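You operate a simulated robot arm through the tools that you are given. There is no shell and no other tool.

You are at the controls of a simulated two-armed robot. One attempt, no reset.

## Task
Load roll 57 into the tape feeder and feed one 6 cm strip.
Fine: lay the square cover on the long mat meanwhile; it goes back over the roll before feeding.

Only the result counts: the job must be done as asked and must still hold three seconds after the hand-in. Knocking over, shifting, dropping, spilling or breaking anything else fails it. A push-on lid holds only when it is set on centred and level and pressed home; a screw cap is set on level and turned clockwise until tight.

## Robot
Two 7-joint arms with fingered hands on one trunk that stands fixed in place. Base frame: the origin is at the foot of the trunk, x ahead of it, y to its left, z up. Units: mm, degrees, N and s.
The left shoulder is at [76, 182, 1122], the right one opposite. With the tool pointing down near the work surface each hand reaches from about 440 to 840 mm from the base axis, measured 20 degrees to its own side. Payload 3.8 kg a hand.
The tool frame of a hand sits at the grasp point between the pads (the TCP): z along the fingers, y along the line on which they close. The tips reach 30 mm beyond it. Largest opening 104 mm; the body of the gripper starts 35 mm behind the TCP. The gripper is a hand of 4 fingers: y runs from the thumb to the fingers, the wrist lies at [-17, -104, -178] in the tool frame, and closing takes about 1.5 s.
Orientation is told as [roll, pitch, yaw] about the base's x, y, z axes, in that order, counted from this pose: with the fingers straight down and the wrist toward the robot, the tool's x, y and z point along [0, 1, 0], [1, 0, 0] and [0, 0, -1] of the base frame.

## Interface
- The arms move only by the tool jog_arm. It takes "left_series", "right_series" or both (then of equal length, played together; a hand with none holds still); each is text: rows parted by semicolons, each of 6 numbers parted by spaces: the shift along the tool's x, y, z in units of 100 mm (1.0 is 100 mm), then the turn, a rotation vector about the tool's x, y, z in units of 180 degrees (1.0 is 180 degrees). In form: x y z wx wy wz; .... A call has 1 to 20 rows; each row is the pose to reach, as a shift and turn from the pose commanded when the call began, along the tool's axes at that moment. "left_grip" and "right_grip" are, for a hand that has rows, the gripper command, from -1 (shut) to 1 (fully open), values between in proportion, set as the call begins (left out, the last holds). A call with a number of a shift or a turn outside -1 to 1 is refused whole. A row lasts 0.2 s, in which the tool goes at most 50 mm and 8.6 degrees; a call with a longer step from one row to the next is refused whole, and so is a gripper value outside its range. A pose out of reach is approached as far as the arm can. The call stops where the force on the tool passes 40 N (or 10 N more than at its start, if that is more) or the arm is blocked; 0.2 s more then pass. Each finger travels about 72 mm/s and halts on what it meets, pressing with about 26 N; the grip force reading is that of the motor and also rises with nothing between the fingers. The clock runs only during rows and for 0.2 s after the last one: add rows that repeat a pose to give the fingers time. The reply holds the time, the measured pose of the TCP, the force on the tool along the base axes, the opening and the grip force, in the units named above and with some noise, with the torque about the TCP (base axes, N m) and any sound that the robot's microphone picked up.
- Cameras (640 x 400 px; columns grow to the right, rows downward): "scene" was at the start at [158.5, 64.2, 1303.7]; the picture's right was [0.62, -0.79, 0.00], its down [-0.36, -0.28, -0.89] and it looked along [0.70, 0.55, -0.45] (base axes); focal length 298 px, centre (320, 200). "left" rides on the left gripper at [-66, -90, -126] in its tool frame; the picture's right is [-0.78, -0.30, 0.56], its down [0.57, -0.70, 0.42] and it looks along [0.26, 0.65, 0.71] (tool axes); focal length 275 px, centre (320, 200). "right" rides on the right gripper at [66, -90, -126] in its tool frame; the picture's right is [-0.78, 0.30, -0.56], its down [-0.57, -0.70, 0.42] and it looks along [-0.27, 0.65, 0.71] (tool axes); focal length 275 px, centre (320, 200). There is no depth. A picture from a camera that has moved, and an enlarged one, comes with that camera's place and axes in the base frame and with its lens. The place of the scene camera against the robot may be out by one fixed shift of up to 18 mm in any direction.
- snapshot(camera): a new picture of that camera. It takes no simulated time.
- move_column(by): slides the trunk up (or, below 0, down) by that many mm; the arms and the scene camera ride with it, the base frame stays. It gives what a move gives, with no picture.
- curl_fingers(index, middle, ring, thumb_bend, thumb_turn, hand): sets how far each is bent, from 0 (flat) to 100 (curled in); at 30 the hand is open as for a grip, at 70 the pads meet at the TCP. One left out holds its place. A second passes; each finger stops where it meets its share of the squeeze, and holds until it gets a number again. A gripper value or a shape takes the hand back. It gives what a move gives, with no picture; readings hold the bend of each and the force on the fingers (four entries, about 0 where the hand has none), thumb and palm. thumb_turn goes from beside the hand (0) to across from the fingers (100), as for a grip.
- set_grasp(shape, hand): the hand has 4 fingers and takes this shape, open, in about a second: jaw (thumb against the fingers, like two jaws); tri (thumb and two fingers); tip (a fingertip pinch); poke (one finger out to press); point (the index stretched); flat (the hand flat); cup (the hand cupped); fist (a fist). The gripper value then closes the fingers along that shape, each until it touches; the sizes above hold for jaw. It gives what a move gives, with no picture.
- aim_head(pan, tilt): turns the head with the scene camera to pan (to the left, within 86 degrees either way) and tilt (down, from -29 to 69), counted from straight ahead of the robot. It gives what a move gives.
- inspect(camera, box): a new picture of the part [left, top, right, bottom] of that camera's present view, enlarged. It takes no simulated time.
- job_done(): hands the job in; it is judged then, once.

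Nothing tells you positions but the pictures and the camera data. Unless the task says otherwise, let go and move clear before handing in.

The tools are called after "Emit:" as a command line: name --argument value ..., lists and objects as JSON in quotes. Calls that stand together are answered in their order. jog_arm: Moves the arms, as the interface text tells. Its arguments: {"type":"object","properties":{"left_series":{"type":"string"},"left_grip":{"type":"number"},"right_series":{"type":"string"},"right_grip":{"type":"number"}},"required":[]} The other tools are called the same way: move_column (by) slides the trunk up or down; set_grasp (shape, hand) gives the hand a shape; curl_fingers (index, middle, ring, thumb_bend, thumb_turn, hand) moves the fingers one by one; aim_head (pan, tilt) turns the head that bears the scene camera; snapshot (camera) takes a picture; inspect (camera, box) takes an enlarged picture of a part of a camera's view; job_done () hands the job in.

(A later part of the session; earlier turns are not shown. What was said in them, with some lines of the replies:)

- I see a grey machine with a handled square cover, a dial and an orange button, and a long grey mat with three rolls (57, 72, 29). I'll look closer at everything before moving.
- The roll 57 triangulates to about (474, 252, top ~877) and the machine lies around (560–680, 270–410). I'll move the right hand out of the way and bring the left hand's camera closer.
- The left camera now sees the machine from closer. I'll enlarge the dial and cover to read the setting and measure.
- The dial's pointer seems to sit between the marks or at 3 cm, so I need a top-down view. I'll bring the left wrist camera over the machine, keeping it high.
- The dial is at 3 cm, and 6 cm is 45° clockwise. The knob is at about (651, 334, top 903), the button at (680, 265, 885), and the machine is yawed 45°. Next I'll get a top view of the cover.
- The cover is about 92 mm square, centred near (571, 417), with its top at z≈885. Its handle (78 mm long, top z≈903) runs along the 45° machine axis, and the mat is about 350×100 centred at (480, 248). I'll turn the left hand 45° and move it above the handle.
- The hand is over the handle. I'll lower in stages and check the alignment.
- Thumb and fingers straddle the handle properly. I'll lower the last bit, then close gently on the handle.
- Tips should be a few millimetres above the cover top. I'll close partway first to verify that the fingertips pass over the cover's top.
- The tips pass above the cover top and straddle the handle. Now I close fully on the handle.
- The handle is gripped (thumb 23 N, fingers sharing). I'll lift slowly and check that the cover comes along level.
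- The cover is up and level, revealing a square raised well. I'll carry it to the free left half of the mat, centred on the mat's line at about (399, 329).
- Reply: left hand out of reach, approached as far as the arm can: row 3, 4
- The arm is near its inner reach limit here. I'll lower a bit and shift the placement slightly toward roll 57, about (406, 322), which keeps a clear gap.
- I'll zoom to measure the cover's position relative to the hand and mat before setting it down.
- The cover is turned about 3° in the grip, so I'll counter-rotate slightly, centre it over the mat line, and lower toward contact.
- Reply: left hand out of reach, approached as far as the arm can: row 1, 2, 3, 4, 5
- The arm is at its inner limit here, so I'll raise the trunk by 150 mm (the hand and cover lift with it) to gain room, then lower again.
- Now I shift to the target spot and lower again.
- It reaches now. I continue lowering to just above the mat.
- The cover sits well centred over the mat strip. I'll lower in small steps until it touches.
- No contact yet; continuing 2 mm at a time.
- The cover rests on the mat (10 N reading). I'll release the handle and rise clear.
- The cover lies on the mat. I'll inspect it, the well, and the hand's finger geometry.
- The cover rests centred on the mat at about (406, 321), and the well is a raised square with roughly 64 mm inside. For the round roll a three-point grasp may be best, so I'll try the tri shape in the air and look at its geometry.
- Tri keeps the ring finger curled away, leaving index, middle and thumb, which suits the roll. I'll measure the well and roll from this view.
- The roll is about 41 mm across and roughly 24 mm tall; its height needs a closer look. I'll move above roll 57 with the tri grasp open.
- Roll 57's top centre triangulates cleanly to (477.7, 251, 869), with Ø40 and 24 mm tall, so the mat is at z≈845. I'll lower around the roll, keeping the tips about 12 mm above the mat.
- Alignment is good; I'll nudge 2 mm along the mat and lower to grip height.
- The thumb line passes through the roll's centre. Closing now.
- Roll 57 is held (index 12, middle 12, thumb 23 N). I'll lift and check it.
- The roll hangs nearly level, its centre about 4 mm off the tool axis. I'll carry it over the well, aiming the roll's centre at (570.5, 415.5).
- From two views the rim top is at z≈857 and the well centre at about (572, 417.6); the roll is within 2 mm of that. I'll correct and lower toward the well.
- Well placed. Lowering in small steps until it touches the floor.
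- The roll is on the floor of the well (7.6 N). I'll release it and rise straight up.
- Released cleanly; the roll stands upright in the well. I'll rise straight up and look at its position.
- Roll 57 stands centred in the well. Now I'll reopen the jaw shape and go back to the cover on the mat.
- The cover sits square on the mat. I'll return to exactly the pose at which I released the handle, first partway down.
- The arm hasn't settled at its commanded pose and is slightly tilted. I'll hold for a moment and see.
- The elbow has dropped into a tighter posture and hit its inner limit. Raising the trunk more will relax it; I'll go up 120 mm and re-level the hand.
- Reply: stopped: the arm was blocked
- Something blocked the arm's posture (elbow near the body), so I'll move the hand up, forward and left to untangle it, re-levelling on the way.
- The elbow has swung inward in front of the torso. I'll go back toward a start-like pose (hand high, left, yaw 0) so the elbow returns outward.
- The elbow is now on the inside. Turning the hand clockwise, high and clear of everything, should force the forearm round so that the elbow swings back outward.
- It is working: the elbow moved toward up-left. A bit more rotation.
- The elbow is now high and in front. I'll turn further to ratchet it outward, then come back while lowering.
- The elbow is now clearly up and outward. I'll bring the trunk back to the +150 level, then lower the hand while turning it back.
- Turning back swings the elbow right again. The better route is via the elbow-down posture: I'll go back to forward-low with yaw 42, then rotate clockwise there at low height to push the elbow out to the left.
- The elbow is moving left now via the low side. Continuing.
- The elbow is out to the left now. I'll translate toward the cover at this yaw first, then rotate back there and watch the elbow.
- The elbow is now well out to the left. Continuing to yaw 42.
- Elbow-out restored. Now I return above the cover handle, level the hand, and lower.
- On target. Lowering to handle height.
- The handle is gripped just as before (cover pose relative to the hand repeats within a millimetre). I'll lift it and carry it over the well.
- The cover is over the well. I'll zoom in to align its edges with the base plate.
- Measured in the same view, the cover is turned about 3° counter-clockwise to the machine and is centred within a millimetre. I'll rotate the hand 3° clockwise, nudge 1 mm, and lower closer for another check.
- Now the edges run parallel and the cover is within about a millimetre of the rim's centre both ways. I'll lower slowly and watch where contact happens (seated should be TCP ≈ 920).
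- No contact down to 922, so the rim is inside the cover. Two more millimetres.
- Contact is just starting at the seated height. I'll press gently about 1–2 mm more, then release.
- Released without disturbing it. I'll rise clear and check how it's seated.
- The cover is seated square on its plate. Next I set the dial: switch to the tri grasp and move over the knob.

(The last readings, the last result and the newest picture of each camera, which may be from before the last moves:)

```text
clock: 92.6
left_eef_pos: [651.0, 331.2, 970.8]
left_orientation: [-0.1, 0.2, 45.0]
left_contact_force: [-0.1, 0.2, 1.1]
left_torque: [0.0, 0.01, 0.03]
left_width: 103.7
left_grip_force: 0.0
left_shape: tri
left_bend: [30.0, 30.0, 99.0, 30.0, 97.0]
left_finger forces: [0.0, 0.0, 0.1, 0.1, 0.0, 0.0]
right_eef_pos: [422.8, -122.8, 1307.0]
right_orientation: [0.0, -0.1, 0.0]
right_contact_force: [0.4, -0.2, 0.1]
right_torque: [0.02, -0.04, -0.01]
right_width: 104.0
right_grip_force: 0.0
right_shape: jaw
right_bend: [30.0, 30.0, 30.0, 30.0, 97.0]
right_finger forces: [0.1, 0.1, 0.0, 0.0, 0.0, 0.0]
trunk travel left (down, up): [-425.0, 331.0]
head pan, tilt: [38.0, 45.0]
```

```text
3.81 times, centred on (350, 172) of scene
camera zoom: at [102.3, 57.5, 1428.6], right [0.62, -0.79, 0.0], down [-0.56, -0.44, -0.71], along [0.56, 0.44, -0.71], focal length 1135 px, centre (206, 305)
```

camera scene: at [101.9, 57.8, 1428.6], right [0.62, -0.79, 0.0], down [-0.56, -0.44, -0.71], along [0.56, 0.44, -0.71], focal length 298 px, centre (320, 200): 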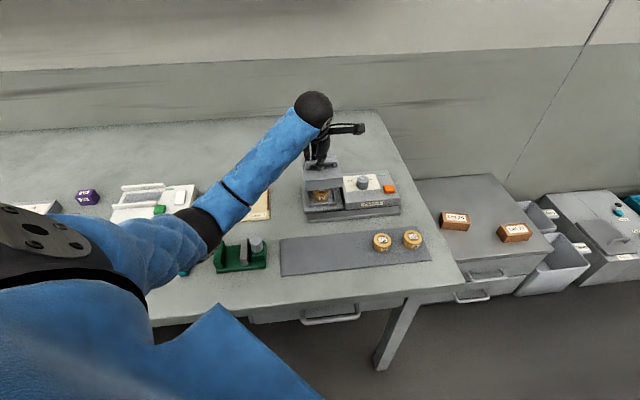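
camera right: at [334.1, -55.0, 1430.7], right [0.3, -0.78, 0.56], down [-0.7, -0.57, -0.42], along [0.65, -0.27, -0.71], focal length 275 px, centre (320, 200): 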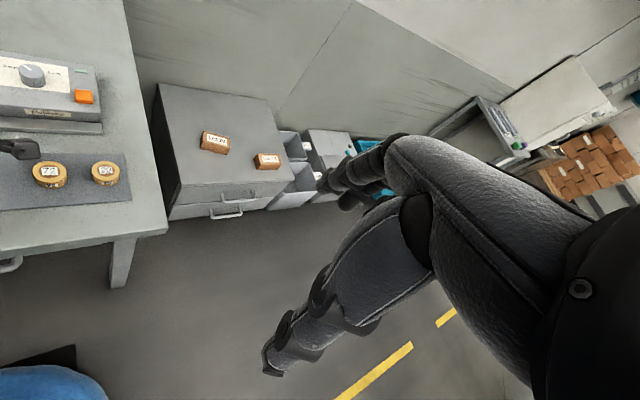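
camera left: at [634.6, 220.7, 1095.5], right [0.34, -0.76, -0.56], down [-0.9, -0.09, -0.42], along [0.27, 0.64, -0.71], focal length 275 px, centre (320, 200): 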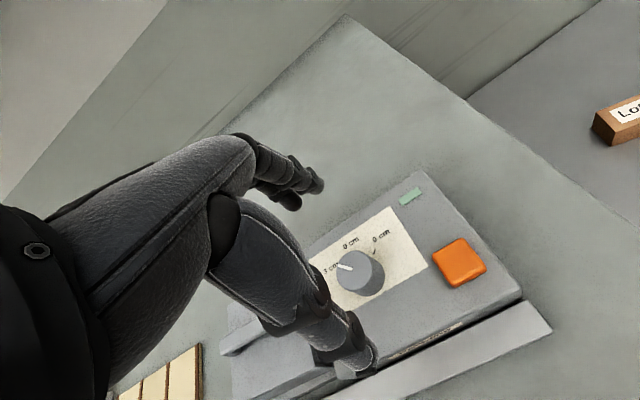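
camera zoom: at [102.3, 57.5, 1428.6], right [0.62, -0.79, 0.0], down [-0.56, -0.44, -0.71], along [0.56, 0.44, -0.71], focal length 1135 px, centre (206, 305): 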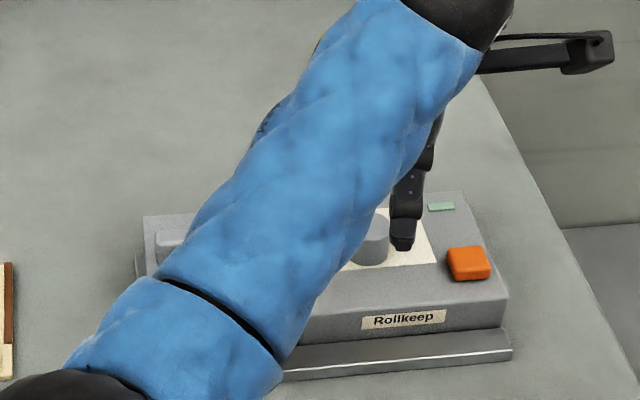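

Emit:
inspect --camera "left" --box '[290, 190, 510, 380]'

```text
2.11 times, centred on (400, 285) of left
camera zoom: at [634.6, 220.7, 1095.5], right [0.34, -0.76, -0.56], down [-0.9, -0.09, -0.42], along [0.27, 0.64, -0.71], focal length 580 px, centre (152, 21)
```

zoom: 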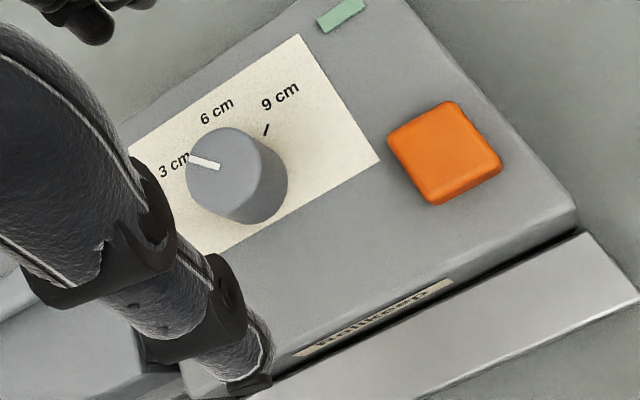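

Knob centre is at about (652, 334.5). I'll align and lower around it, with the tips staying about 5 mm above the panel.

Emit:
jog_arm --left_series "-0.006 0.013 0.15 0 0 0; -0.013 0.026 0.3 0 0 0; -0.013 0.026 0.42 0 0 0; -0.013 0.026 0.5 0 0 0; -0.013 0.026 0.56 0 0 0; -0.013 0.026 0.56 0 0 0"

Emit:
jog_arm --left_series "0 0 0 0 0 0; 0 0 0 0 0 0; 0 0 0 0 0 0; 0 0 0 0 0 0" --left_grip -0.05

Emit:
inspect --camera "left" --box '[240, 160, 440, 360]'

```text
clock: 94.0
left_eef_pos: [653.7, 332.0, 912.9]
left_orientation: [-0.1, 0.0, 45.0]
left_contact_force: [-0.2, 0.4, -0.5]
left_torque: [0.0, 0.0, 0.0]
left_width: 103.9
left_grip_force: 0.0
left_shape: tri
left_bend: [30.0, 30.0, 99.0, 30.0, 97.0]
left_finger forces: [0.0, 0.1, 0.0, 0.0, 0.1, 0.0]
right_eef_pos: [423.2, -122.7, 1307.1]
right_orientation: [0.0, -0.1, 0.1]
right_contact_force: [0.5, -0.9, 0.0]
right_torque: [-0.02, 0.01, 0.01]
right_width: 103.8
right_grip_force: 0.2
right_shape: jaw
right_bend: [30.0, 30.0, 30.0, 30.0, 97.0]
right_finger forces: [0.0, 0.0, 0.1, 0.0, 0.0, 0.0]
trunk travel left (down, up): [-425.0, 331.0]
head pan, tilt: [38.0, 45.0]
```

```text
clock: 95.0
left_eef_pos: [653.9, 331.9, 912.8]
left_orientation: [-0.1, 0.1, 45.0]
left_contact_force: [0.3, -0.7, 0.4]
left_torque: [0.0, 0.03, 0.0]
left_width: 50.1
left_grip_force: 0.0
left_shape: tri
left_bend: [74.0, 45.0, 99.0, 69.0, 100.0]
left_finger forces: [0.0, 0.0, 0.0, 0.0, 0.1, 0.0]
right_eef_pos: [422.1, -121.9, 1306.6]
right_orientation: [0.0, 0.0, 0.0]
right_contact_force: [-0.2, -0.4, -0.3]
right_torque: [0.0, 0.01, 0.0]
right_width: 103.7
right_grip_force: 0.0
right_shape: jaw
right_bend: [30.0, 30.0, 30.0, 30.0, 97.0]
right_finger forces: [0.0, 0.1, 0.1, 0.1, 0.0, 0.1]
trunk travel left (down, up): [-425.0, 331.0]
head pan, tilt: [38.0, 45.0]
```

```text
2.00 times, centred on (340, 260) of left
camera zoom: at [637.3, 222.6, 1037.8], right [0.34, -0.76, -0.56], down [-0.9, -0.09, -0.42], along [0.27, 0.64, -0.72], focal length 551 px, centre (280, 80)
```

zoom: 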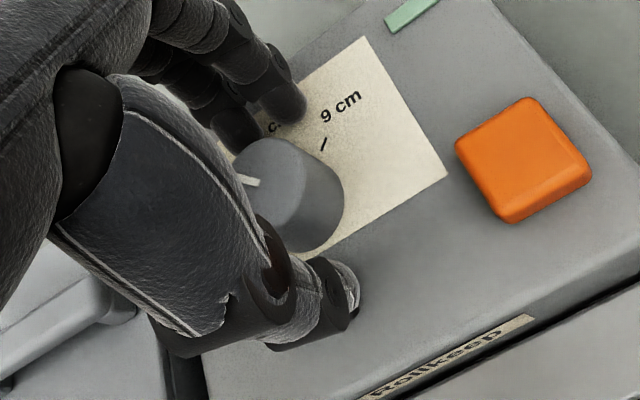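

Thumb and two fingers straddle the knob. Closing on it.

Emit:
jog_arm --left_series "0 0 0 0 0 0; 0 0 0 0 0 0; 0 0 0 0 0 0; 0 0 0 0 0 0; 0 0 0 0 0 0" --left_grip -1

Emit:
inspect --camera "left" --box '[240, 160, 440, 360]'

```text
clock: 96.2
left_eef_pos: [654.7, 331.6, 913.0]
left_orientation: [-0.2, 0.1, 45.0]
left_contact_force: [-1.4, -0.7, -2.0]
left_torque: [-0.02, 0.0, 0.01]
left_width: 23.7
left_grip_force: 26.0
left_shape: tri
left_bend: [73.0, 57.0, 100.0, 74.0, 100.0]
left_finger forces: [11.4, 11.8, 0.0, 0.0, 23.2, 0.0]
right_eef_pos: [422.5, -123.0, 1306.5]
right_orientation: [0.0, -0.1, 0.0]
right_contact_force: [-1.0, 0.4, 0.0]
right_torque: [-0.01, -0.01, 0.03]
right_width: 103.9
right_grip_force: 0.1
right_shape: jaw
right_bend: [30.0, 30.0, 30.0, 30.0, 97.0]
right_finger forces: [0.2, 0.0, 0.0, 0.1, 0.0, 0.1]
trunk travel left (down, up): [-425.0, 331.0]
head pan, tilt: [38.0, 45.0]
```

```text
2.00 times, centred on (340, 260) of left
camera zoom: at [637.3, 222.4, 1037.5], right [0.34, -0.76, -0.56], down [-0.9, -0.09, -0.42], along [0.27, 0.64, -0.72], focal length 551 px, centre (280, 80)
```

zoom: 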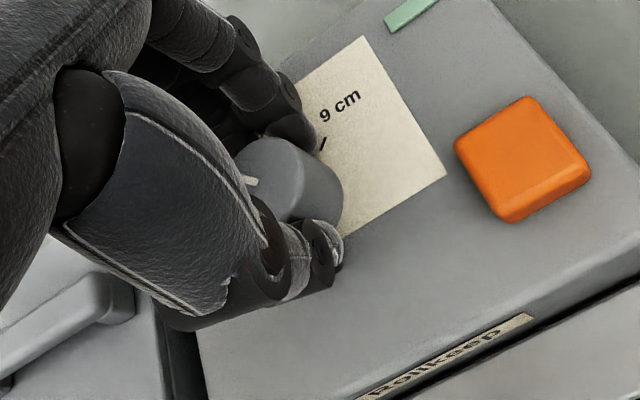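

The knob is gripped. I'll turn it 45° clockwise about its own axis.

Emit:
jog_arm --left_series "0.001 -0.0045 0 0 0 0.0417; 0.003 -0.009 0 0 0 0.0833; 0.005 -0.013 0 0 0 0.125; 0.008 -0.0166 0 0 0 0.1667; 0.0115 -0.02 0 0 0 0.2083; 0.0152 -0.0227 0 0 0 0.25; 0.0152 -0.0227 0 0 0 0.25"

Emit:
snapshot --camera "left"

Emit:
inspect --camera "left" --box '[240, 160, 440, 360]'

```text
clock: 97.8
left_eef_pos: [651.6, 331.0, 913.5]
left_orientation: [-0.1, 0.1, -0.1]
left_contact_force: [-1.7, 1.6, -1.7]
left_torque: [0.06, 0.01, 0.02]
left_width: 23.5
left_grip_force: 26.2
left_shape: tri
left_bend: [73.0, 57.0, 100.0, 74.0, 100.0]
left_finger forces: [11.0, 13.3, 0.0, 0.0, 24.0, 0.1]
right_eef_pos: [423.3, -121.9, 1306.8]
right_orientation: [0.0, -0.1, 0.0]
right_contact_force: [-0.3, -0.6, -0.6]
right_torque: [0.01, -0.01, 0.02]
right_width: 103.8
right_grip_force: 0.1
right_shape: jaw
right_bend: [30.0, 30.0, 30.0, 30.0, 97.0]
right_finger forces: [0.1, 0.0, 0.0, 0.1, 0.0, 0.0]
trunk travel left (down, up): [-425.0, 331.0]
head pan, tilt: [38.0, 45.0]
```

```text
taken
camera left: at [562.3, 265.8, 1037.5], right [-0.3, -0.78, -0.56], down [-0.7, 0.57, -0.42], along [0.65, 0.26, -0.71], focal length 275 px, centre (320, 200)
```

left: 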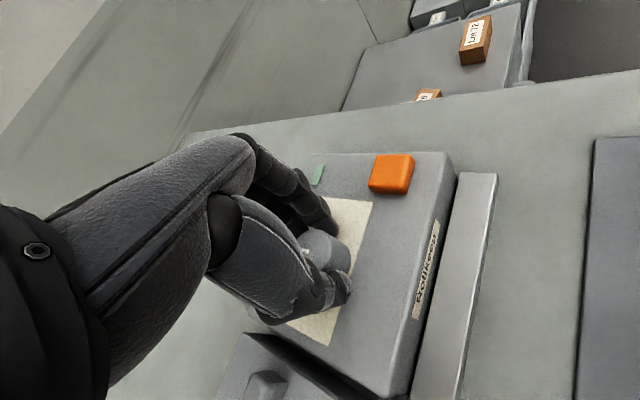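

```text
2.00 times, centred on (340, 260) of left
camera zoom: at [562.3, 265.8, 1037.5], right [-0.3, -0.78, -0.56], down [-0.7, 0.57, -0.42], along [0.65, 0.26, -0.71], focal length 551 px, centre (280, 80)
```

zoom: 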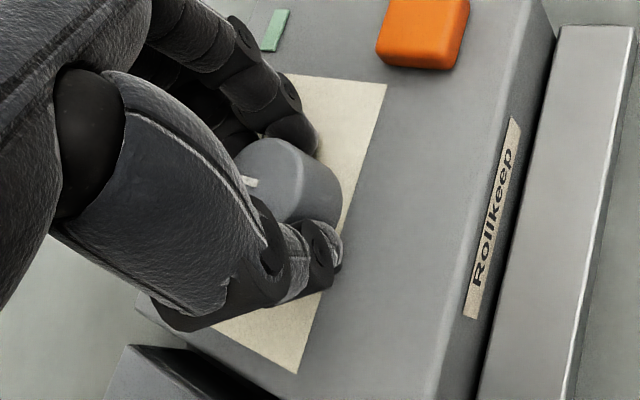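

The knob turned along with the hand. I'll release and lift straight up to read the dial.

Emit:
jog_arm --left_series "0 0 0 0 0 0; 0 0 0 0 0 0; 0 0 0 0 0 0; 0 0 0 0 0 0; 0 0 0 0 0 0; 0 0 0 0 0 0" --left_grip 0.35

Emit:
jog_arm --left_series "0 0 -0.1 0 0 0; 0 0 -0.3 0 0 0; 0 0 -0.6 0 0 0; 0.1 0.1 -0.9 0 0 0; 0.3 0.3 -1 0 0 0"

Emit:
snapshot --camera "left"

Emit:
inspect --camera "scene" --box '[290, 150, 410, 225]'

```text
clock: 99.2
left_eef_pos: [652.1, 331.4, 913.6]
left_orientation: [-0.1, 0.1, -0.1]
left_contact_force: [0.1, 0.2, -0.2]
left_torque: [-0.02, 0.04, -0.02]
left_width: 69.6
left_grip_force: 0.0
left_shape: tri
left_bend: [28.0, 38.0, 99.0, 59.0, 99.0]
left_finger forces: [0.0, 0.0, 0.1, 0.1, 0.1, 0.0]
right_eef_pos: [421.9, -122.6, 1307.3]
right_orientation: [0.0, 0.0, 0.0]
right_contact_force: [-0.5, -0.1, -0.6]
right_torque: [0.03, 0.01, 0.03]
right_width: 103.6
right_grip_force: 0.1
right_shape: jaw
right_bend: [30.0, 30.0, 30.0, 30.0, 97.0]
right_finger forces: [0.0, 0.1, 0.0, 0.0, 0.0, 0.0]
trunk travel left (down, up): [-425.0, 331.0]
head pan, tilt: [38.0, 45.0]
```

```text
clock: 100.4
left_eef_pos: [684.4, 360.9, 1012.5]
left_orientation: [-0.1, 0.1, 0.1]
left_contact_force: [0.5, -0.3, 0.6]
left_torque: [0.03, -0.01, -0.01]
left_width: 69.8
left_grip_force: 0.1
left_shape: tri
left_bend: [28.0, 38.0, 99.0, 59.0, 99.0]
left_finger forces: [0.0, 0.1, 0.1, 0.0, 0.0, 0.1]
right_eef_pos: [423.4, -122.8, 1307.5]
right_orientation: [0.0, -0.1, 0.0]
right_contact_force: [0.3, 0.2, -0.1]
right_torque: [-0.02, -0.01, 0.01]
right_width: 103.5
right_grip_force: 0.0
right_shape: jaw
right_bend: [30.0, 30.0, 30.0, 30.0, 97.0]
right_finger forces: [0.0, 0.1, 0.0, 0.0, 0.0, 0.1]
trunk travel left (down, up): [-425.0, 331.0]
head pan, tilt: [38.0, 45.0]
```

```text
taken
camera left: at [593.4, 295.5, 1137.9], right [-0.3, -0.78, -0.55], down [-0.7, 0.57, -0.43], along [0.65, 0.26, -0.72], focal length 275 px, centre (320, 200)
```

left: 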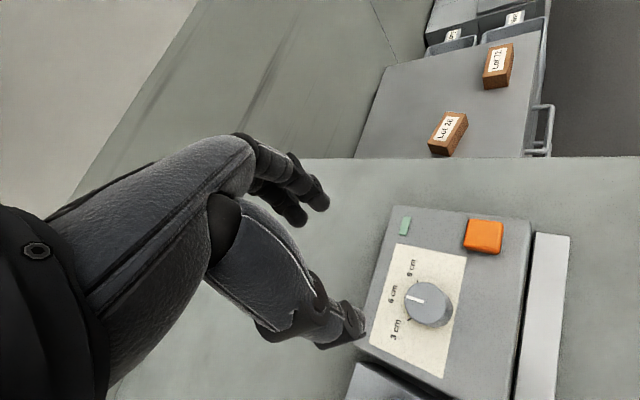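

```text
5.33 times, centred on (350, 188) of scene
camera zoom: at [102.7, 57.9, 1428.5], right [0.62, -0.79, 0.0], down [-0.56, -0.44, -0.71], along [0.56, 0.44, -0.71], focal length 1589 px, centre (160, 267)
```

zoom: 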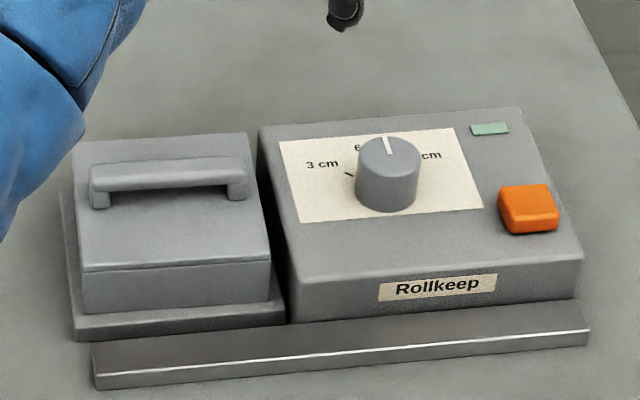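

Emit:
inspect --camera "left" --box '[370, 200, 550, 370]'

Emit:
inspect --camera "left" --box '[380, 250, 470, 350]'

```text
2.35 times, centred on (460, 285) of left
camera zoom: at [593.4, 295.5, 1137.9], right [-0.3, -0.78, -0.55], down [-0.7, 0.57, -0.43], along [0.65, 0.26, -0.72], focal length 648 px, centre (-9, 0)
```

zoom: 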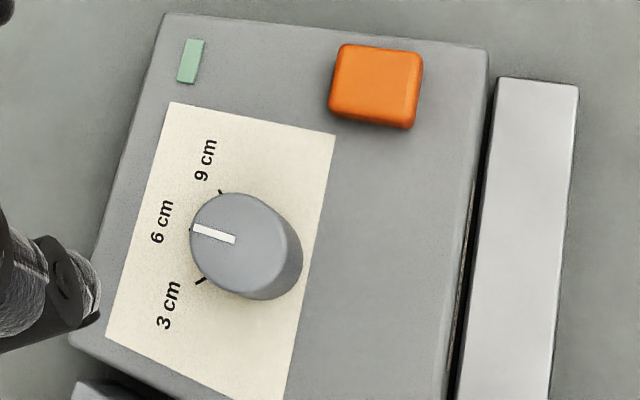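

```text
4.00 times, centred on (425, 300) of left
camera zoom: at [593.4, 295.5, 1137.9], right [-0.3, -0.78, -0.55], down [-0.7, 0.57, -0.43], along [0.65, 0.26, -0.72], focal length 1101 px, centre (-100, -200)
```

zoom: 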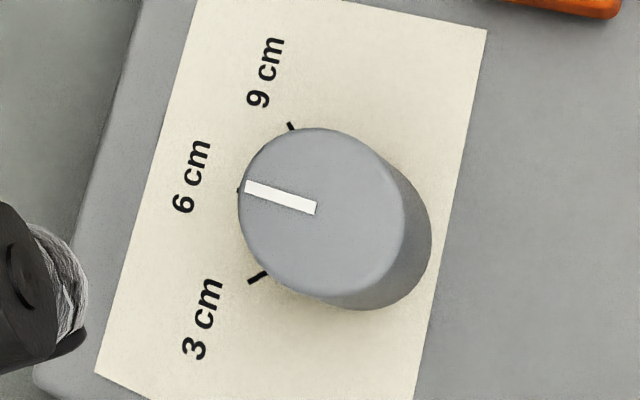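

The pointer now lies at 6 cm (measured 46° against the 45° mark). Next comes the orange button, centred at about (680.7, 267.3) with its top near z≈883. I'll form a closed fingertip pinch as a pusher and look at it.

Emit:
set_grasp --hand "left" --shape "tip"

Emit:
jog_arm --left_series "-0.2 0 0 0 0 0; -0.5 0 0 0 0 0; -0.8 0 0 0 0 0; -0.93 -0.04 0 0 0 0; -0.93 -0.04 0 0 0 0; -0.93 -0.04 0 0 0 0; -0.93 -0.04 0 0 0 0; -0.93 -0.04 0 0 0 0; -0.93 -0.04 0 0 0 0" --left_grip -1

Emit:
snapshot --camera "left"

Emit:
inspect --camera "scene" --box '[300, 110, 420, 225]'

```text
clock: 101.3
left_eef_pos: [683.1, 361.5, 1011.4]
left_orientation: [0.0, 0.0, 0.0]
left_contact_force: [-0.7, -0.6, 0.6]
left_torque: [-0.01, -0.03, -0.02]
left_width: 103.7
left_grip_force: 0.1
left_shape: tip
left_bend: [31.0, 98.0, 99.0, 30.0, 97.0]
left_finger forces: [0.0, 0.0, 0.1, 0.0, 0.0, 0.0]
right_eef_pos: [422.5, -122.4, 1306.2]
right_orientation: [0.0, -0.2, 0.0]
right_contact_force: [0.3, -0.4, 0.2]
right_torque: [0.01, 0.0, 0.03]
right_width: 103.5
right_grip_force: 0.1
right_shape: jaw
right_bend: [30.0, 30.0, 30.0, 30.0, 97.0]
right_finger forces: [0.1, 0.1, 0.0, 0.0, 0.1, 0.0]
trunk travel left (down, up): [-425.0, 331.0]
head pan, tilt: [38.0, 45.0]
```

```text
clock: 103.3
left_eef_pos: [679.2, 266.1, 1011.7]
left_orientation: [-0.1, 0.0, 0.0]
left_contact_force: [0.0, -0.2, 0.1]
left_torque: [0.0, -0.02, 0.02]
left_width: 0.0
left_grip_force: 27.0
left_shape: tip
left_bend: [70.0, 100.0, 100.0, 70.0, 100.0]
left_finger forces: [0.1, 0.0, 0.1, 0.1, 0.0, 0.0]
right_eef_pos: [422.7, -122.6, 1306.8]
right_orientation: [0.0, 0.0, 0.1]
right_contact_force: [-0.2, 0.8, 0.9]
right_torque: [0.01, 0.01, 0.0]
right_width: 103.5
right_grip_force: 0.1
right_shape: jaw
right_bend: [30.0, 30.0, 30.0, 30.0, 97.0]
right_finger forces: [0.1, 0.1, 0.0, 0.1, 0.0, 0.0]
trunk travel left (down, up): [-425.0, 331.0]
head pan, tilt: [38.0, 45.0]
```

```text
taken
camera left: at [588.2, 200.5, 1136.7], right [-0.3, -0.78, -0.56], down [-0.7, 0.57, -0.43], along [0.65, 0.26, -0.71], focal length 275 px, centre (320, 200)
```

left: 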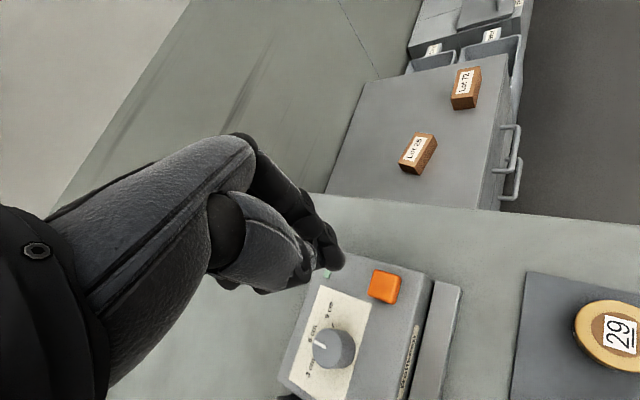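

```text
3.48 times, centred on (360, 168) of scene
camera zoom: at [102.3, 57.7, 1428.6], right [0.62, -0.79, 0.0], down [-0.56, -0.44, -0.71], along [0.56, 0.44, -0.71], focal length 1036 px, centre (181, 313)
```

zoom: 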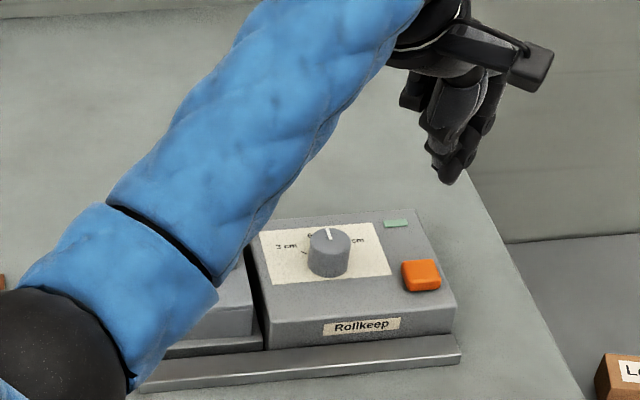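

The closed pinch tip sits on the tool axis as expected. I'll centre over the button and go down to just above it.

Emit:
jog_arm --left_series "0.01 0.018 0.2 0 0 0; 0.01 0.018 0.5 0 0 0; 0.01 0.018 0.75 0 0 0; 0.01 0.018 0.88 0 0 0; 0.01 0.018 0.88 0 0 0"

Emit:
snapshot --camera "left"

Emit:
inspect --camera "left" --box '[280, 190, 440, 330]'

Emit:
inspect --camera "scene" --box '[340, 130, 430, 225]'

```text
clock: 104.5
left_eef_pos: [680.5, 269.9, 922.9]
left_orientation: [-0.1, 0.1, 0.0]
left_contact_force: [0.5, -1.0, 0.4]
left_torque: [0.03, -0.03, -0.01]
left_width: 0.0
left_grip_force: 26.1
left_shape: tip
left_bend: [70.0, 100.0, 100.0, 70.0, 100.0]
left_finger forces: [0.1, 0.0, 0.0, 0.0, 0.0, 0.1]
right_eef_pos: [423.3, -122.6, 1306.8]
right_orientation: [0.0, -0.1, 0.0]
right_contact_force: [-0.1, -0.3, 0.2]
right_torque: [0.01, 0.03, 0.02]
right_width: 103.5
right_grip_force: 0.1
right_shape: jaw
right_bend: [30.0, 30.0, 30.0, 30.0, 97.0]
right_finger forces: [0.1, 0.1, 0.0, 0.1, 0.0, 0.1]
trunk travel left (down, up): [-425.0, 331.0]
head pan, tilt: [38.0, 45.0]
```

```text
taken
camera left: at [591.3, 203.2, 1048.7], right [-0.3, -0.78, -0.56], down [-0.7, 0.57, -0.43], along [0.65, 0.26, -0.71], focal length 275 px, centre (320, 200)
```

left: 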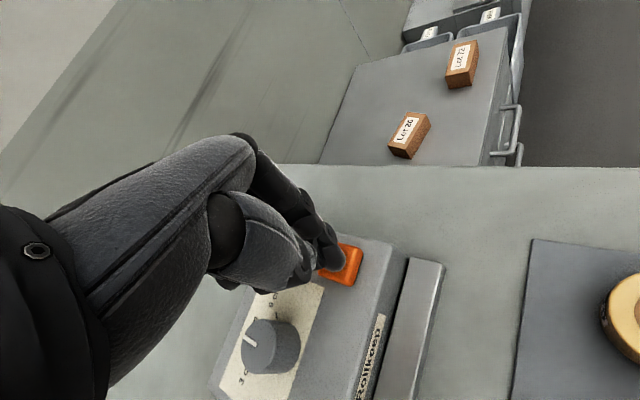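

```text
2.86 times, centred on (360, 260) of left
camera zoom: at [591.3, 203.2, 1048.7], right [-0.3, -0.78, -0.56], down [-0.7, 0.57, -0.43], along [0.65, 0.26, -0.71], focal length 786 px, centre (206, 29)
```

zoom: 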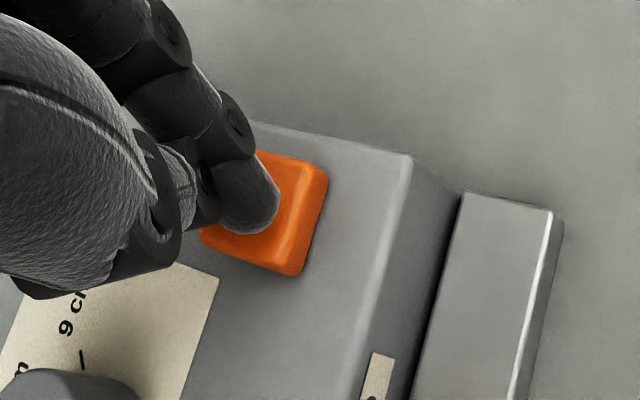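

```text
4.21 times, centred on (385, 178) of scene
camera zoom: at [102.3, 57.6, 1428.6], right [0.62, -0.79, 0.0], down [-0.56, -0.44, -0.71], along [0.56, 0.44, -0.71], focal length 1254 px, centre (46, 295)
```

zoom: 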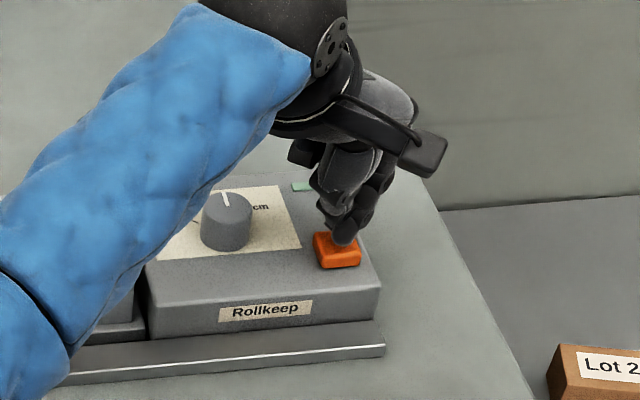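

The fingertip is over the button. I'll come down to touch it, then press in small steps, listening for a click.

Emit:
jog_arm --left_series "0 0 0.03 0 0 0; 0 0 0.05 0 0 0; 0 0 0.07 0 0 0"

Emit:
jog_arm --left_series "0 0 0.01 0 0 0; 0 0 0.02 0 0 0; 0 0 0.03 0 0 0"

```text
clock: 105.3
left_eef_pos: [679.6, 269.4, 917.8]
left_orientation: [-0.1, -0.1, 0.0]
left_contact_force: [0.6, 0.4, 2.0]
left_torque: [-0.03, 0.02, -0.01]
left_width: 0.0
left_grip_force: 26.1
left_shape: tip
left_bend: [70.0, 100.0, 100.0, 71.0, 100.0]
left_finger forces: [0.1, 0.1, 0.0, 0.1, 0.1, 0.0]
right_eef_pos: [422.8, -122.4, 1306.1]
right_orientation: [0.0, 0.0, -0.1]
right_contact_force: [-0.1, -0.1, 0.7]
right_torque: [0.0, 0.01, 0.01]
right_width: 103.5
right_grip_force: 0.1
right_shape: jaw
right_bend: [30.0, 30.0, 30.0, 30.0, 97.0]
right_finger forces: [0.1, 0.0, 0.1, 0.0, 0.0, 0.0]
trunk travel left (down, up): [-425.0, 331.0]
head pan, tilt: [38.0, 45.0]
heard: click
```

```text
clock: 106.1
left_eef_pos: [680.5, 268.8, 915.3]
left_orientation: [-0.1, 0.0, -0.1]
left_contact_force: [0.7, 0.6, 4.3]
left_torque: [-0.02, -0.01, 0.0]
left_width: 0.0
left_grip_force: 25.8
left_shape: tip
left_bend: [70.0, 100.0, 100.0, 71.0, 100.0]
left_finger forces: [0.1, 0.0, 0.0, 0.0, 0.0, 0.1]
right_eef_pos: [423.5, -122.4, 1307.1]
right_orientation: [0.0, -0.1, 0.0]
right_contact_force: [-0.1, 0.5, -0.4]
right_torque: [0.01, -0.01, 0.02]
right_width: 103.7
right_grip_force: 0.0
right_shape: jaw
right_bend: [30.0, 30.0, 30.0, 30.0, 97.0]
right_finger forces: [0.1, 0.1, 0.0, 0.0, 0.0, 0.1]
trunk travel left (down, up): [-425.0, 331.0]
head pan, tilt: [38.0, 45.0]
```

A click was heard — the button was pressed once. I'll lift straight off and look at the result.

Emit:
jog_arm --left_series "0 0 -0.1 0 0 0; 0 0 -0.3 0 0 0; 0 0 -0.6 0 0 0; 0 0 -0.95 0 0 0"

Emit:
inspect --camera "scene" --box '[290, 150, 420, 230]'

Emit:
snapshot --camera "left"

```text
clock: 107.1
left_eef_pos: [676.9, 270.8, 1011.4]
left_orientation: [-0.1, 0.1, 0.0]
left_contact_force: [-0.1, -0.5, 0.1]
left_torque: [0.03, 0.02, -0.01]
left_width: 0.0
left_grip_force: 25.9
left_shape: tip
left_bend: [70.0, 100.0, 100.0, 71.0, 100.0]
left_finger forces: [0.0, 0.0, 0.0, 0.0, 0.1, 0.1]
right_eef_pos: [422.7, -123.8, 1306.9]
right_orientation: [-0.1, -0.1, -0.1]
right_contact_force: [0.2, 0.4, 0.5]
right_torque: [0.0, -0.02, 0.0]
right_width: 103.8
right_grip_force: 0.0
right_shape: jaw
right_bend: [30.0, 30.0, 30.0, 30.0, 97.0]
right_finger forces: [0.0, 0.1, 0.1, 0.1, 0.1, 0.1]
trunk travel left (down, up): [-425.0, 331.0]
head pan, tilt: [38.0, 45.0]
```

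```text
4.92 times, centred on (355, 190) of scene
camera zoom: at [102.0, 57.4, 1428.6], right [0.62, -0.79, 0.0], down [-0.56, -0.44, -0.71], along [0.56, 0.44, -0.71], focal length 1467 px, centre (148, 249)
```

zoom: 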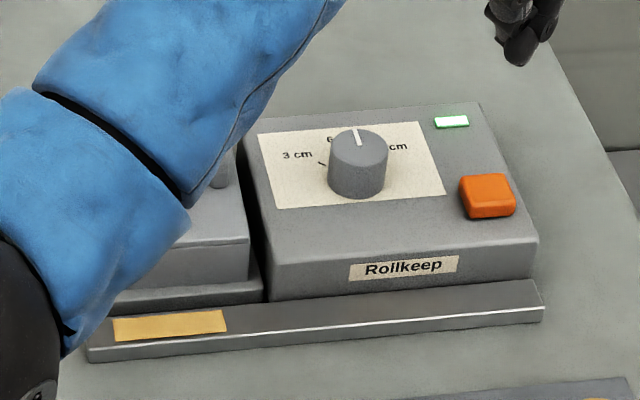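

```text
taken
camera left: at [588.1, 204.4, 1136.0], right [-0.3, -0.78, -0.56], down [-0.7, 0.57, -0.43], along [0.65, 0.26, -0.71], focal length 275 px, centre (320, 200)
```

left: 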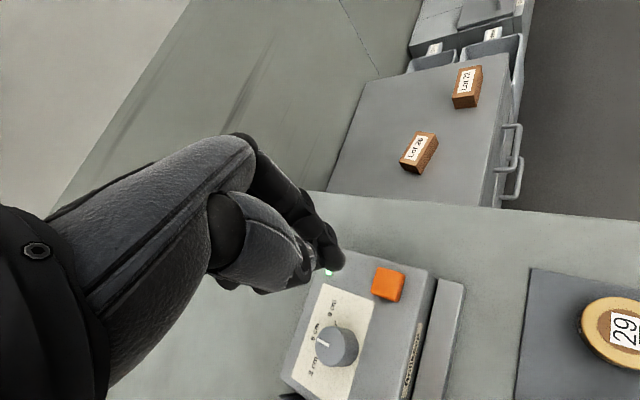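

The green light is lit and a single strip about 60 mm long lies on the tray. I'll move the arm clear and verify the whole scene.

Emit:
jog_arm --left_series "0.1 -0.1 -0.3 0 0 0; 0.3 -0.2 -0.6 0 0 0; 0.6 -0.4 -0.9 0 0 0; 0.9 -0.6 -1 0 0 0" --left_grip 1

Emit:
jog_arm --left_series "0.2 -0.3 -0.1 0 0 0; 0.5 -0.6 -0.2 0 0 0; 0.8 -0.9 -0.3 0 0 0; 0.8 -0.9 -0.3 0 0 0; 0.8 -0.9 -0.3 0 0 0"

Emit:
snapshot --camera "scene"

Emit:
inspect --camera "scene" --box '[270, 150, 440, 290]'

Emit:
snapshot --camera "left"

```text
clock: 108.1
left_eef_pos: [617.7, 360.6, 1109.2]
left_orientation: [-0.2, -0.1, -0.1]
left_contact_force: [0.7, -0.7, -0.2]
left_torque: [-0.02, 0.02, 0.0]
left_width: 103.7
left_grip_force: 0.0
left_shape: tip
left_bend: [31.0, 98.0, 99.0, 30.0, 97.0]
left_finger forces: [0.0, 0.0, 0.0, 0.0, 0.1, 0.0]
right_eef_pos: [422.0, -123.7, 1307.2]
right_orientation: [0.0, 0.0, 0.0]
right_contact_force: [-0.4, -0.1, 0.1]
right_torque: [-0.02, 0.0, -0.02]
right_width: 103.7
right_grip_force: 0.0
right_shape: jaw
right_bend: [30.0, 30.0, 30.0, 30.0, 97.0]
right_finger forces: [0.0, 0.0, 0.0, 0.0, 0.0, 0.1]
trunk travel left (down, up): [-425.0, 331.0]
head pan, tilt: [38.0, 45.0]
```

```text
clock: 109.3
left_eef_pos: [530.5, 440.4, 1138.9]
left_orientation: [-0.1, -0.1, -0.1]
left_contact_force: [0.4, 0.3, 0.0]
left_torque: [0.01, 0.02, -0.03]
left_width: 103.7
left_grip_force: 0.0
left_shape: tip
left_bend: [31.0, 98.0, 99.0, 30.0, 97.0]
left_finger forces: [0.1, 0.0, 0.1, 0.0, 0.0, 0.0]
right_eef_pos: [422.3, -121.2, 1307.1]
right_orientation: [0.0, -0.2, 0.0]
right_contact_force: [0.0, 1.2, 0.8]
right_torque: [-0.02, -0.03, 0.01]
right_width: 103.8
right_grip_force: 0.0
right_shape: jaw
right_bend: [30.0, 30.0, 30.0, 30.0, 97.0]
right_finger forces: [0.0, 0.0, 0.1, 0.1, 0.0, 0.0]
trunk travel left (down, up): [-425.0, 331.0]
head pan, tilt: [38.0, 45.0]
```

```text
taken
camera scene: at [101.8, 58.1, 1428.6], right [0.62, -0.79, 0.0], down [-0.56, -0.44, -0.71], along [0.56, 0.44, -0.71], focal length 298 px, centre (320, 200)
```

scene: 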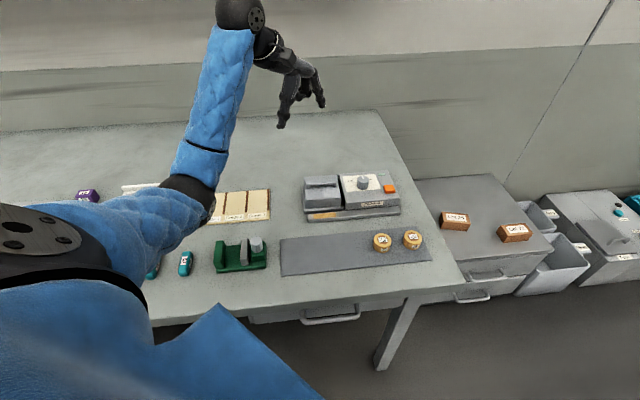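

```text
2.86 times, centred on (355, 220) of scene
camera zoom: at [101.8, 58.1, 1428.6], right [0.62, -0.79, 0.0], down [-0.56, -0.44, -0.71], along [0.56, 0.44, -0.71], focal length 851 px, centre (220, 143)
```

zoom: 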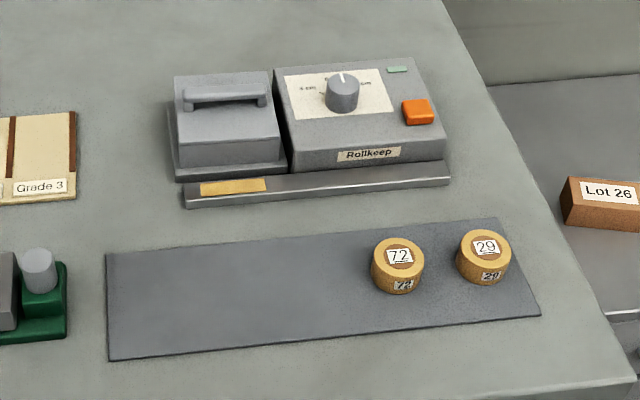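

```text
taken
camera left: at [440.5, 374.5, 1263.5], right [-0.3, -0.78, -0.56], down [-0.7, 0.57, -0.43], along [0.65, 0.26, -0.71], focal length 275 px, centre (320, 200)
```

left: 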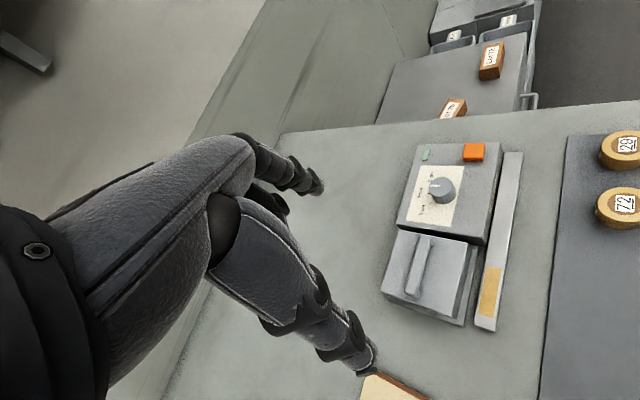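

Everything looks right: the cover is on, the dial at 6 cm, one strip is out, and the other rolls are untouched. I'll quickly check the left part of the table that the arm hides.

Emit:
jog_arm --left_series "0 0 -0.4 0 0 0; 0 0 -0.8 0 0 0; 0.1 0 -1 0 0 0"

Emit:
aim_head --pan 60 --tilt 45

Emit:
snapshot --camera "scene"

```text
clock: 110.1
left_eef_pos: [530.7, 447.6, 1237.8]
left_orientation: [-0.1, 0.1, 0.0]
left_contact_force: [-0.5, -1.1, 0.3]
left_torque: [-0.02, 0.02, 0.03]
left_width: 103.8
left_grip_force: 0.1
left_shape: tip
left_bend: [31.0, 98.0, 99.0, 30.0, 97.0]
left_finger forces: [0.1, 0.0, 0.0, 0.1, 0.0, 0.0]
right_eef_pos: [422.3, -122.3, 1307.4]
right_orientation: [0.1, 0.0, 0.1]
right_contact_force: [-0.4, 0.6, -0.2]
right_torque: [0.0, -0.02, -0.01]
right_width: 103.7
right_grip_force: 0.1
right_shape: jaw
right_bend: [30.0, 30.0, 30.0, 30.0, 97.0]
right_finger forces: [0.0, 0.0, 0.0, 0.1, 0.1, 0.1]
trunk travel left (down, up): [-425.0, 331.0]
head pan, tilt: [38.0, 45.0]
```

```text
clock: 111.0
left_eef_pos: [532.2, 449.3, 1238.9]
left_orientation: [-0.1, 0.0, 0.0]
left_contact_force: [-0.1, -0.1, -0.2]
left_torque: [0.02, -0.01, 0.05]
left_width: 103.8
left_grip_force: 0.0
left_shape: tip
left_bend: [31.0, 98.0, 99.0, 30.0, 97.0]
left_finger forces: [0.0, 0.0, 0.0, 0.0, 0.0, 0.0]
right_eef_pos: [423.5, -123.7, 1307.3]
right_orientation: [0.0, -0.1, 0.0]
right_contact_force: [0.0, 0.1, -1.1]
right_torque: [0.0, 0.01, -0.01]
right_width: 103.7
right_grip_force: 0.1
right_shape: jaw
right_bend: [30.0, 30.0, 30.0, 30.0, 97.0]
right_finger forces: [0.0, 0.0, 0.0, 0.1, 0.1, 0.1]
trunk travel left (down, up): [-425.0, 331.0]
head pan, tilt: [60.0, 45.0]
```

```text
taken
camera scene: at [78.9, 78.1, 1428.6], right [0.87, -0.5, 0.0], down [-0.35, -0.61, -0.71], along [0.35, 0.61, -0.71], focal length 298 px, centre (320, 200)
```

scene: 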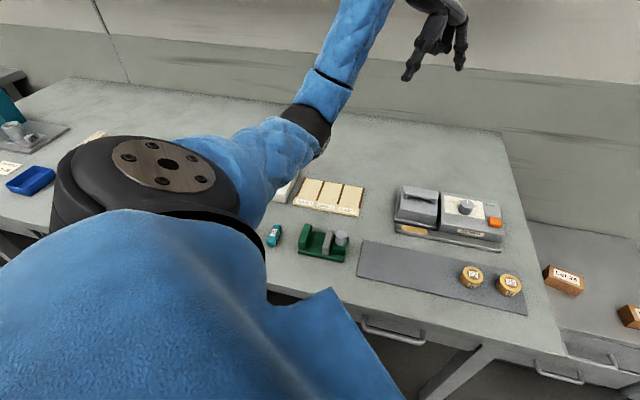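

Roll 57 is in the feeder with the cover back on. The dial reads 6 cm and one strip of about 60 mm lies on the tray. Both hands are empty and clear of the work, and everything I can see is undisturbed, so I'm handing the job in.

Emit:
job_done

```text
The job is handed in.
```

Roll 57 is loaded in the tape feeder and one strip has been fed. I measured the strip at about 60 mm from the camera picture.

- **Cover:** I laid it on the long mat while loading the roll, then set it back over the roll before feeding. It seated level and centred on its plate.
- **Dial:** it was on 3 cm, so I turned it to 6 cm and checked the pointer against the mark.
- **Feed:** I pressed the orange button once. It clicked, the green light came on, and one strip came out onto the tray.
- **Other items:** rolls 72 and 29 and the green press look untouched. At the last check the arm and body hid part of the left side of the table, so I couldn't see every item there.

While fetching the cover back, the left arm got stuck with its elbow close to the body. I worked it free above the table, and nothing I could see was touched.
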